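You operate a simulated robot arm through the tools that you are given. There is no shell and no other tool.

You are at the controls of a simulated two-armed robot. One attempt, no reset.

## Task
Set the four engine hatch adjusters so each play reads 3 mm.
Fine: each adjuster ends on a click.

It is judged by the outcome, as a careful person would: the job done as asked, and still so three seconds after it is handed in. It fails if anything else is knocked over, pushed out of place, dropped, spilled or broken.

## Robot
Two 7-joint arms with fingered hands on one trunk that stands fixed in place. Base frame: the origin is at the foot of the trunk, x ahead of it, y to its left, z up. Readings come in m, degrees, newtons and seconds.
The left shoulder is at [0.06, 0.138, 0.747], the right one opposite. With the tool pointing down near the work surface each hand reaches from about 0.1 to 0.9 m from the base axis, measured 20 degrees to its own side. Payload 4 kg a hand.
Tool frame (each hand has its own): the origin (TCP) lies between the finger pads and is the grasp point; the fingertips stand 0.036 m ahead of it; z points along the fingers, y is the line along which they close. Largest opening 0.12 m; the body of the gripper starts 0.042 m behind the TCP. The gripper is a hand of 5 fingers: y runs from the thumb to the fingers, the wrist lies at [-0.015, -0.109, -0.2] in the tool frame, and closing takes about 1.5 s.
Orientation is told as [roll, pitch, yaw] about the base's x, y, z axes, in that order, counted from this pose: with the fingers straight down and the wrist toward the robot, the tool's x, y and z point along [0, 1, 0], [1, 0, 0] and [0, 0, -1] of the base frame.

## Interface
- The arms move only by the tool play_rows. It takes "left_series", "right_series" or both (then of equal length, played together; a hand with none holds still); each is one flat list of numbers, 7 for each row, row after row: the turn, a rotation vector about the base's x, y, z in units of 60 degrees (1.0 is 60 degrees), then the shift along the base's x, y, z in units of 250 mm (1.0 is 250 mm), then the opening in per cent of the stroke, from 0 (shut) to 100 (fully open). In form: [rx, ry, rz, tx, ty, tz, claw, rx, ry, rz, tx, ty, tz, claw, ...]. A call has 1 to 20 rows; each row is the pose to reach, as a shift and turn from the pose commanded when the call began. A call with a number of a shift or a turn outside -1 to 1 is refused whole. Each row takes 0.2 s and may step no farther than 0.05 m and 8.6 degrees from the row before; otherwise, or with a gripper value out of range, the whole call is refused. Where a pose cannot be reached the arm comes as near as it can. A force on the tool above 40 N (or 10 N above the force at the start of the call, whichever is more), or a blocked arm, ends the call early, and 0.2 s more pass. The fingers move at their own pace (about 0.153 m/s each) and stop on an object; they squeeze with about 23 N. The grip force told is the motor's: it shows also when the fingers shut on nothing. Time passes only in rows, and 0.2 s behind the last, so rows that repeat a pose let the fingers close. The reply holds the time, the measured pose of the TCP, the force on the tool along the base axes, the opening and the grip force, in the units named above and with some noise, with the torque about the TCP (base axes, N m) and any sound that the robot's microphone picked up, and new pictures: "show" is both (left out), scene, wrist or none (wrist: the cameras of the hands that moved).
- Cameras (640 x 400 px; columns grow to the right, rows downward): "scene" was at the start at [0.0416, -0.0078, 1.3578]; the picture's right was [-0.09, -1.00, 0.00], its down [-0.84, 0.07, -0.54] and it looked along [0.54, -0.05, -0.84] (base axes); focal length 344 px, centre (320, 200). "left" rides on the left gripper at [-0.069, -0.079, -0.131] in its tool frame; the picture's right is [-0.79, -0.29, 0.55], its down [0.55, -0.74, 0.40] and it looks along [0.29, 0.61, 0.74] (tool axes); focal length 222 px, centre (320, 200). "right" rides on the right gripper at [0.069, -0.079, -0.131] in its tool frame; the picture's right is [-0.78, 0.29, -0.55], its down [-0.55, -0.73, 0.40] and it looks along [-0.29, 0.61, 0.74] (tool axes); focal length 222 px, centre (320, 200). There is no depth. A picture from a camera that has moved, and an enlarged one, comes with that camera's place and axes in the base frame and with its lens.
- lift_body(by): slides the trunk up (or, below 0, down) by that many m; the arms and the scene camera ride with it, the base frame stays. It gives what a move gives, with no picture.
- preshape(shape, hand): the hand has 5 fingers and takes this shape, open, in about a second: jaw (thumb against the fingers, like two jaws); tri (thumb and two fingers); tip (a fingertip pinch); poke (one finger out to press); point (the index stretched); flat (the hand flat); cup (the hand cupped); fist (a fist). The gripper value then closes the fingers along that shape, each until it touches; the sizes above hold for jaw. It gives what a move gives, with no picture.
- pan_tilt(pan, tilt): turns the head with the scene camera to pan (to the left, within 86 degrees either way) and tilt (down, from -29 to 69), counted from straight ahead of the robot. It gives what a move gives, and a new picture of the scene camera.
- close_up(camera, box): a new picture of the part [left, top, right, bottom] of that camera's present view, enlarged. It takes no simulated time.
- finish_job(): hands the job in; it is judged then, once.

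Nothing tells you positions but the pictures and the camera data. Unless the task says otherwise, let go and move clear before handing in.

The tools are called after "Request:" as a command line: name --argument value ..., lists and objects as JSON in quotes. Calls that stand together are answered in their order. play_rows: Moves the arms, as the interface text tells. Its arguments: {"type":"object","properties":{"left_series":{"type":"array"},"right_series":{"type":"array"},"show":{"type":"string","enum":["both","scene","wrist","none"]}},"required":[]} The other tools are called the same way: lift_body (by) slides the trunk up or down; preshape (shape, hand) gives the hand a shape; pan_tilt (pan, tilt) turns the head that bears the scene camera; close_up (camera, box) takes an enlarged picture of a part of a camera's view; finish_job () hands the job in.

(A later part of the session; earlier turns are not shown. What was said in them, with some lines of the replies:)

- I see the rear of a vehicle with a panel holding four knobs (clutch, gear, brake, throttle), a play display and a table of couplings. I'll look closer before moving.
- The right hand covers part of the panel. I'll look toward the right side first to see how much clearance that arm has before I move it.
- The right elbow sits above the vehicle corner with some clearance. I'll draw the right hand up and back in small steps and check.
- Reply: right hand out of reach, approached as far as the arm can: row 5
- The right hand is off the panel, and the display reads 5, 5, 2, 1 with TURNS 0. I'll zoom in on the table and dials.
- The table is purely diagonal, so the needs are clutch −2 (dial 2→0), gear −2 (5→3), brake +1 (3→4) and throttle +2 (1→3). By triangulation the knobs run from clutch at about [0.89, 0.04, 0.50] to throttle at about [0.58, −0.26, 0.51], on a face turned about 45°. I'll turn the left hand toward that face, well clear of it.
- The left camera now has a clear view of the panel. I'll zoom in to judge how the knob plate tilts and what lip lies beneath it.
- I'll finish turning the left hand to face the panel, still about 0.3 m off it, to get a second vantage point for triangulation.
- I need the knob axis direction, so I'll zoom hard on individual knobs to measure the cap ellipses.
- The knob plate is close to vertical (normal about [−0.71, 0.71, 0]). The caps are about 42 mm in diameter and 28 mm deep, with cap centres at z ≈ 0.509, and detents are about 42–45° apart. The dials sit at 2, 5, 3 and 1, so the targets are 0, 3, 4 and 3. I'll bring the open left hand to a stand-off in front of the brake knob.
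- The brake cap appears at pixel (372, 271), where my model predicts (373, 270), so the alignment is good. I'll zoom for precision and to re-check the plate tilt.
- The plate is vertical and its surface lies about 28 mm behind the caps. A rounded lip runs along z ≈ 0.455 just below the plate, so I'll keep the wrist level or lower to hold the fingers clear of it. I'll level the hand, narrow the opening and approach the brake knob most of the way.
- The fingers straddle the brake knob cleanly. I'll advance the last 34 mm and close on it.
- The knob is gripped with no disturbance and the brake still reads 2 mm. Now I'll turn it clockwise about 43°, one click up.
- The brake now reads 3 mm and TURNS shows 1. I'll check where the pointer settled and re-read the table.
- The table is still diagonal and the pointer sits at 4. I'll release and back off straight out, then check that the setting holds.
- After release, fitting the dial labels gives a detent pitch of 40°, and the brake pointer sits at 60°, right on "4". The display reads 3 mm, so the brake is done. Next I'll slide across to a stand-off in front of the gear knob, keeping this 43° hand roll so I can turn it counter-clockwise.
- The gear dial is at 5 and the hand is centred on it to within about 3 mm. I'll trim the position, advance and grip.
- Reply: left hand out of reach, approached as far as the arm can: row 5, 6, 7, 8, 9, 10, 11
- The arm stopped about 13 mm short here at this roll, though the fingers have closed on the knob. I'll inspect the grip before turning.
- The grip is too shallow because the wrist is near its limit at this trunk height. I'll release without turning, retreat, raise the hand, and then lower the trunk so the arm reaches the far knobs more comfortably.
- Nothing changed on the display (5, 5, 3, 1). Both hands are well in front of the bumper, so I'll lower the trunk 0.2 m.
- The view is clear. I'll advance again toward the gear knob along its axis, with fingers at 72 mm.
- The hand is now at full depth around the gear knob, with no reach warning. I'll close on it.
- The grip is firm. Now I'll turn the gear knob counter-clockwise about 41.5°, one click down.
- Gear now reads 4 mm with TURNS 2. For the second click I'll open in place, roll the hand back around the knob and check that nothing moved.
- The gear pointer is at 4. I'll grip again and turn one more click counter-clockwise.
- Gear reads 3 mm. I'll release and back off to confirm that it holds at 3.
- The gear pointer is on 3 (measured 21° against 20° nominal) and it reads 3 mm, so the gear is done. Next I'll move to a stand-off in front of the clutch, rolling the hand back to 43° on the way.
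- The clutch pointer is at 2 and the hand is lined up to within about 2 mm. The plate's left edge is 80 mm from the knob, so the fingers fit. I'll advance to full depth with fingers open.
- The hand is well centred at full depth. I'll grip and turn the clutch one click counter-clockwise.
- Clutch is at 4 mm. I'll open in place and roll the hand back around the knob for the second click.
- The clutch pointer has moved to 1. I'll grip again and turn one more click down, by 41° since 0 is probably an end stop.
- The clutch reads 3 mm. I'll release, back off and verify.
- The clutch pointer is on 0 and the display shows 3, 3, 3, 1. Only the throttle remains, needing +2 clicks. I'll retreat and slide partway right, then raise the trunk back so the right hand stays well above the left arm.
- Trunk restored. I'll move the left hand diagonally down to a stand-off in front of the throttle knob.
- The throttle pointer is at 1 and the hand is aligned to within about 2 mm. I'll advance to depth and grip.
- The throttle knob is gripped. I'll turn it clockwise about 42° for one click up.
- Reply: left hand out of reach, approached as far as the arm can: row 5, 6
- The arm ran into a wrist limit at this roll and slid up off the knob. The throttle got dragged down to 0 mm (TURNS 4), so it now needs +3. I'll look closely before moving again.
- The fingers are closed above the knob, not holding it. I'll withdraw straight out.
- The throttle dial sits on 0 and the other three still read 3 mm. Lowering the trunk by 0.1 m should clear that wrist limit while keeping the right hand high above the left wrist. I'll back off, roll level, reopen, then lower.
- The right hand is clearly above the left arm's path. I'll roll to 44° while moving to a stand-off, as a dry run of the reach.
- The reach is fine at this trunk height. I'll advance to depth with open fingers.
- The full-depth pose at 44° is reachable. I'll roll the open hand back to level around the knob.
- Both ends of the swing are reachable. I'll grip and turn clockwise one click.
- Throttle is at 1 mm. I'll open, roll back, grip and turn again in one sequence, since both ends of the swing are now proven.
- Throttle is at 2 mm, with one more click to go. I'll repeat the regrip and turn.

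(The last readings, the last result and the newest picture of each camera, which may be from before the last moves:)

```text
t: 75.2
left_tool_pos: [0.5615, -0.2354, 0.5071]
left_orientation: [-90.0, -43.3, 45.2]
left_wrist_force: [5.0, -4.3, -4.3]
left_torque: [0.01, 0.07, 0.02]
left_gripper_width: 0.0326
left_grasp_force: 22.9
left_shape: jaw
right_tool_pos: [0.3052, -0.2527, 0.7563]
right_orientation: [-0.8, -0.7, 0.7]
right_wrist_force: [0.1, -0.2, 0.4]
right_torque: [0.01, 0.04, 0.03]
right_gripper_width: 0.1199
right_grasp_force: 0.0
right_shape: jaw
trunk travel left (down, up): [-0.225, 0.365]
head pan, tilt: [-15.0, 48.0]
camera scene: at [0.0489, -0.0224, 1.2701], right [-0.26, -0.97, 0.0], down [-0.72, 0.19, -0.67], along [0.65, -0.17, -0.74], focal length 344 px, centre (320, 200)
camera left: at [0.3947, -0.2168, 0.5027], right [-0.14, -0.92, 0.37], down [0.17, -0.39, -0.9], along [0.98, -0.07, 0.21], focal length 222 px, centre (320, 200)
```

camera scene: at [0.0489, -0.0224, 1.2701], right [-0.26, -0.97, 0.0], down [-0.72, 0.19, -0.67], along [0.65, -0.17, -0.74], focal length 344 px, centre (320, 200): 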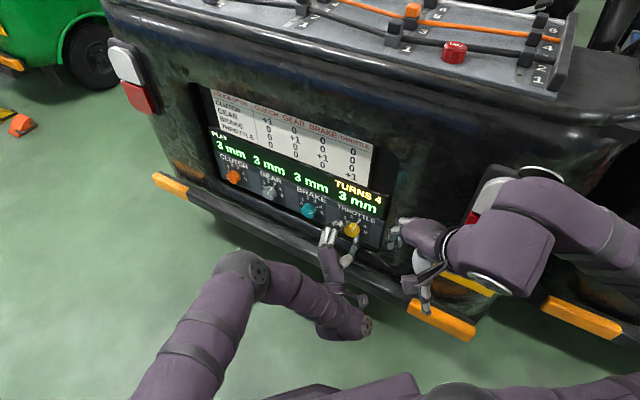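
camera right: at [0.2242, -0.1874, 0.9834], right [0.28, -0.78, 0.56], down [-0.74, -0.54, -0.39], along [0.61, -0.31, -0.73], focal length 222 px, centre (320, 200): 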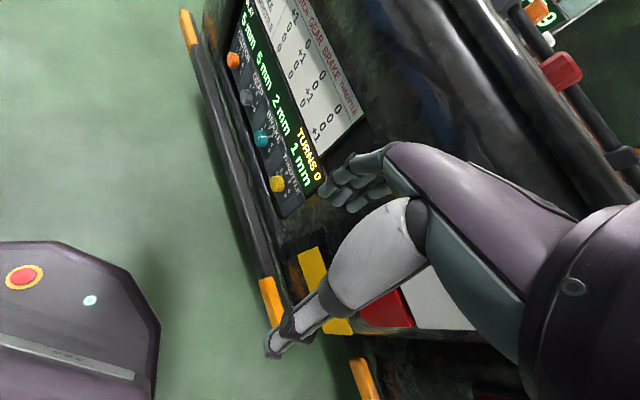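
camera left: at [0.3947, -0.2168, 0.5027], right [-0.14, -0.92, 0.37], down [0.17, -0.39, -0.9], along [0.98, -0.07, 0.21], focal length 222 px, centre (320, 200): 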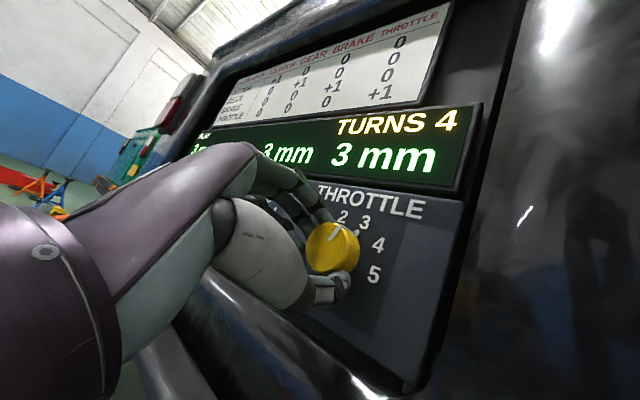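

All four read 3 mm. I'll release and withdraw straight out, then inspect every pointer.

Request:
play_rows --left_series '[0, 0, 0, 0, 0, 0, 30, 0, 0, 0, 0, 0, 0, 50, 0, 0, 0, 0, 0, 0, 60, 0, 0, 0, 0, 0, 0, 60, 0, 0, 0, -0.06, 0.06, 0, 60, 0, 0, 0, -0.14, 0.14, 0, 60, 0, 0, 0, -0.25, 0.25, 0, 60, 0, 0, 0, -0.37, 0.37, 0, 60]' --show "both"

Request:
close_up --camera "left" --box '[300, 190, 440, 310]'

Request:
close_up --camera "scene" --box '[200, 130, 390, 250]'

```text
t: 77.0
left_tool_pos: [0.4685, -0.1428, 0.5058]
left_orientation: [-90.1, -43.0, 45.1]
left_wrist_force: [0.5, -0.8, -0.3]
left_torque: [0.0, 0.0, 0.01]
left_gripper_width: 0.072
left_grasp_force: 0.1
left_shape: jaw
right_tool_pos: [0.3039, -0.2518, 0.7566]
right_orientation: [-0.7, -0.7, 0.6]
right_wrist_force: [-0.3, -0.3, 0.6]
right_torque: [0.0, -0.01, 0.02]
right_gripper_width: 0.1199
right_grasp_force: 0.0
right_shape: jaw
trunk travel left (down, up): [-0.225, 0.365]
head pan, tilt: [-15.0, 48.0]
camera scene: at [0.0484, -0.0225, 1.2702], right [-0.26, -0.97, 0.0], down [-0.72, 0.19, -0.67], along [0.65, -0.17, -0.74], focal length 344 px, centre (320, 200)
camera left: at [0.3012, -0.1242, 0.5026], right [-0.14, -0.92, 0.37], down [0.17, -0.4, -0.9], along [0.98, -0.07, 0.21], focal length 222 px, centre (320, 200)
```

scene: 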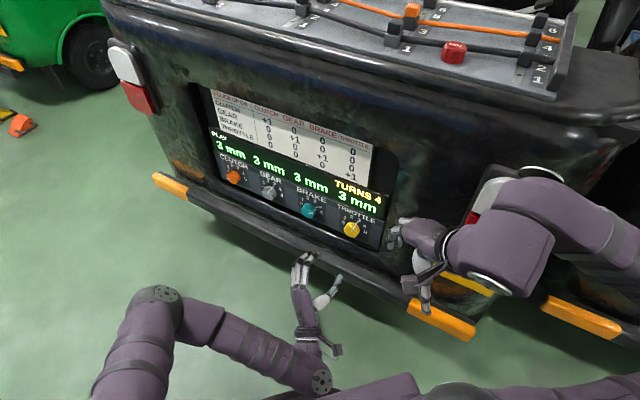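
left: 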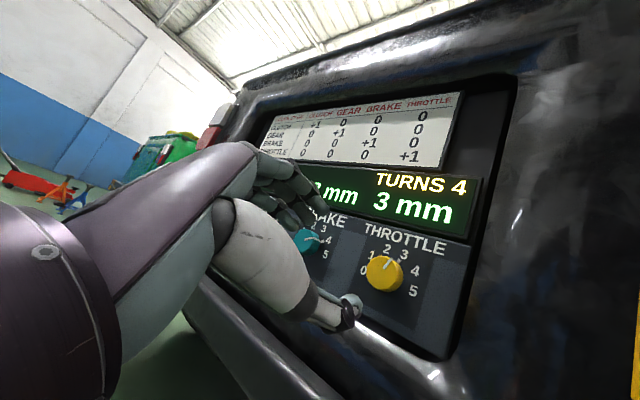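

```text
3.33 times, centred on (370, 250) of left
camera zoom: at [0.3012, -0.1242, 0.5026], right [-0.14, -0.92, 0.37], down [0.17, -0.4, -0.9], along [0.98, -0.07, 0.21], focal length 740 px, centre (153, 33)
```

zoom: 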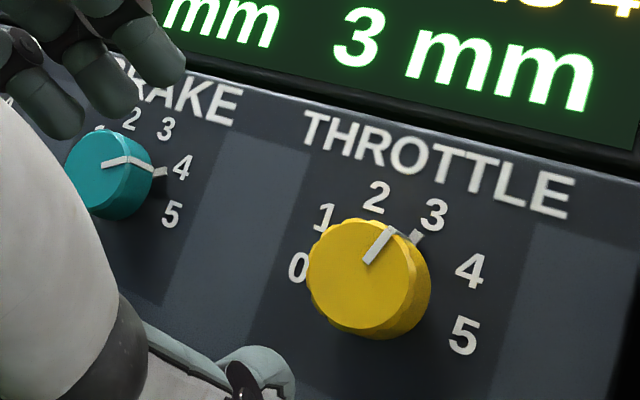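

```text
3.33 times, centred on (295, 190) of scene
camera zoom: at [0.0484, -0.0225, 1.2702], right [-0.26, -0.97, 0.0], down [-0.72, 0.19, -0.67], along [0.65, -0.17, -0.74], focal length 1146 px, centre (403, 233)
```

zoom: 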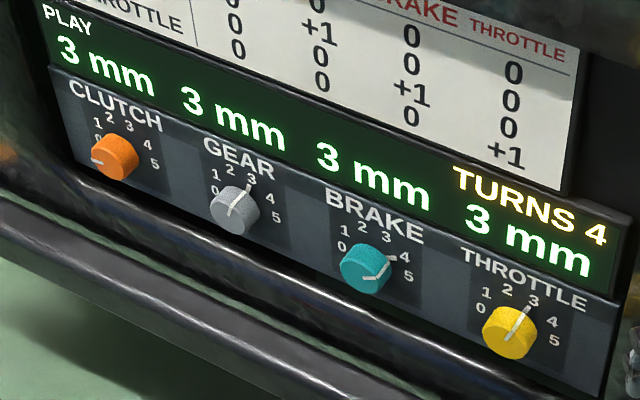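

The throttle pointer is on 3 (about 20–21°) and all displays read 3 mm. I'll move the left hand further clear and take one last look.

Request:
play_rows --left_series '[0, 0, 0, -0.1, 0.1, 0.02, 60, 0, 0, 0, -0.2, 0.2, 0.05, 60, 0, 0, 0, -0.28, 0.3, 0.1, 60, 0, 0, 0, -0.28, 0.4, 0.15, 60, 0, 0, 0, -0.28, 0.4, 0.15, 60, 0, 0, 0, -0.28, 0.4, 0.15, 60]' --show "both"

Request:
close_up --camera "scene" --box '[200, 80, 400, 260]'

Request:
close_up --camera "scene" --box '[205, 140, 300, 210]'

Request:
close_up --camera "scene" --box '[290, 170, 385, 250]'

```text
t: 78.4
left_tool_pos: [0.4027, -0.0426, 0.5381]
left_orientation: [-90.0, -44.3, 45.7]
left_wrist_force: [-0.3, -0.3, 0.3]
left_torque: [0.03, -0.03, -0.03]
left_gripper_width: 0.0717
left_grasp_force: 0.1
left_shape: jaw
right_tool_pos: [0.3048, -0.253, 0.7567]
right_orientation: [-0.8, -0.7, 0.5]
right_wrist_force: [0.1, -0.5, -0.2]
right_torque: [-0.02, 0.02, 0.0]
right_gripper_width: 0.1202
right_grasp_force: 0.1
right_shape: jaw
trunk travel left (down, up): [-0.225, 0.365]
head pan, tilt: [-15.0, 48.0]
camera scene: at [0.0484, -0.0221, 1.2701], right [-0.26, -0.97, 0.0], down [-0.72, 0.19, -0.67], along [0.65, -0.17, -0.74], focal length 344 px, centre (320, 200)
camera left: at [0.2359, -0.0264, 0.5333], right [-0.14, -0.92, 0.36], down [0.18, -0.38, -0.91], along [0.97, -0.06, 0.22], focal length 222 px, centre (320, 200)
```

scene: 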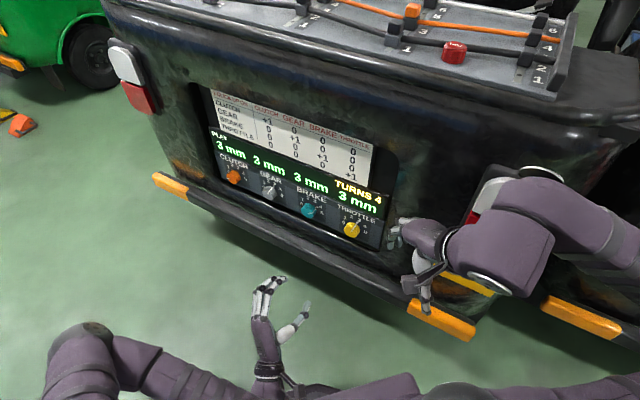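
left: 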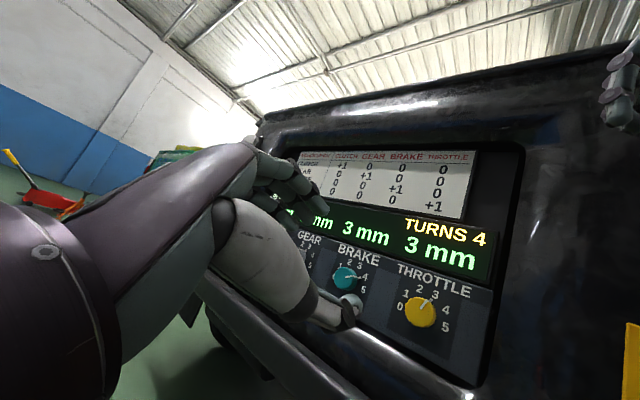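

```text
2.22 times, centred on (300, 170) of scene
camera zoom: at [0.0484, -0.0221, 1.2701], right [-0.26, -0.97, 0.0], down [-0.72, 0.19, -0.67], along [0.65, -0.17, -0.74], focal length 764 px, centre (364, 267)
```

zoom: 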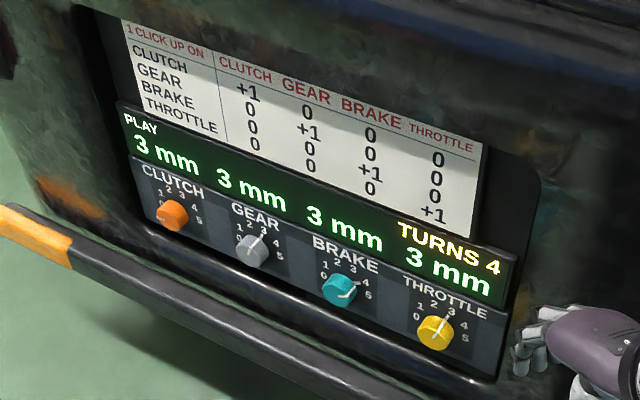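

```text
5.71 times, centred on (252, 175) of scene
camera zoom: at [0.0484, -0.0221, 1.2701], right [-0.26, -0.97, 0.0], down [-0.72, 0.19, -0.67], along [0.65, -0.17, -0.74], focal length 1965 px, centre (706, 343)
```

zoom: 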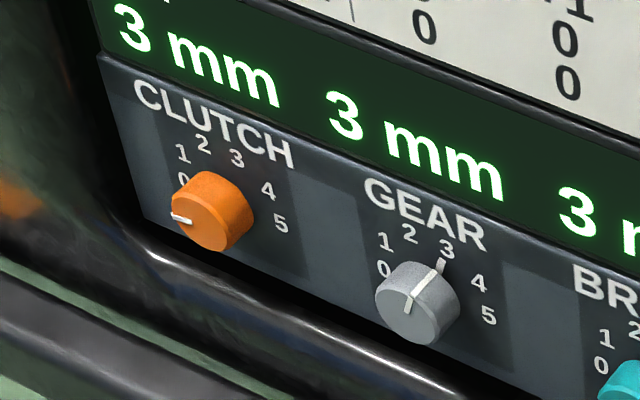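

```text
5.00 times, centred on (338, 210) of scene
camera zoom: at [0.0484, -0.0221, 1.2701], right [-0.26, -0.97, 0.0], down [-0.72, 0.19, -0.67], along [0.65, -0.17, -0.74], focal length 1720 px, centre (232, 150)
```

zoom: 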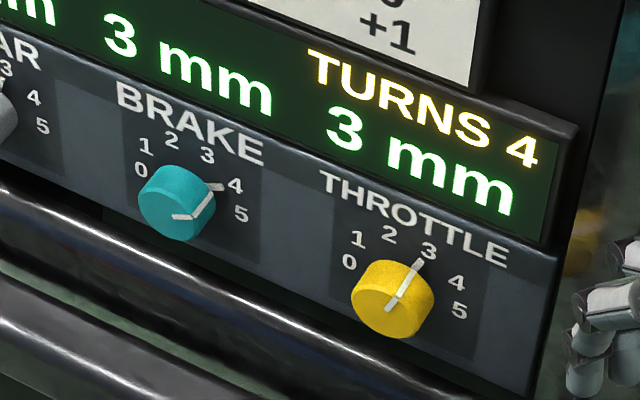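

All four plays read 3 mm, with the pointers resting on 0, 3, 4 and 3. Both hands are clear and nothing else has moved, so I'm handing the job in.

Request:
finish_job

```text
The job is handed in.
```

All four engine hatch adjusters now read 3 mm, and each pointer rests on its click mark. I've handed the job in; no result came back with it.

| Adjuster | Play before | Play now | Dial before | Dial now |
|---|---|---|---|---|
| Clutch | 5 mm | 3 mm | 2 | 0 |
| Gear | 5 mm | 3 mm | 5 | 3 |
| Brake | 2 mm | 3 mm | 3 | 4 |
| Throttle | 1 mm | 3 mm | 1 | 3 |

On the first throttle attempt the left hand reached a wrist limit, slid off the knob and dragged it down to 0 mm. I lowered the trunk 0.1 m and brought it back up three clicks to 3 mm.

After the last move back, all four displays still read 3 mm. Both hands were clear of the panel, and nothing else in view had moved.
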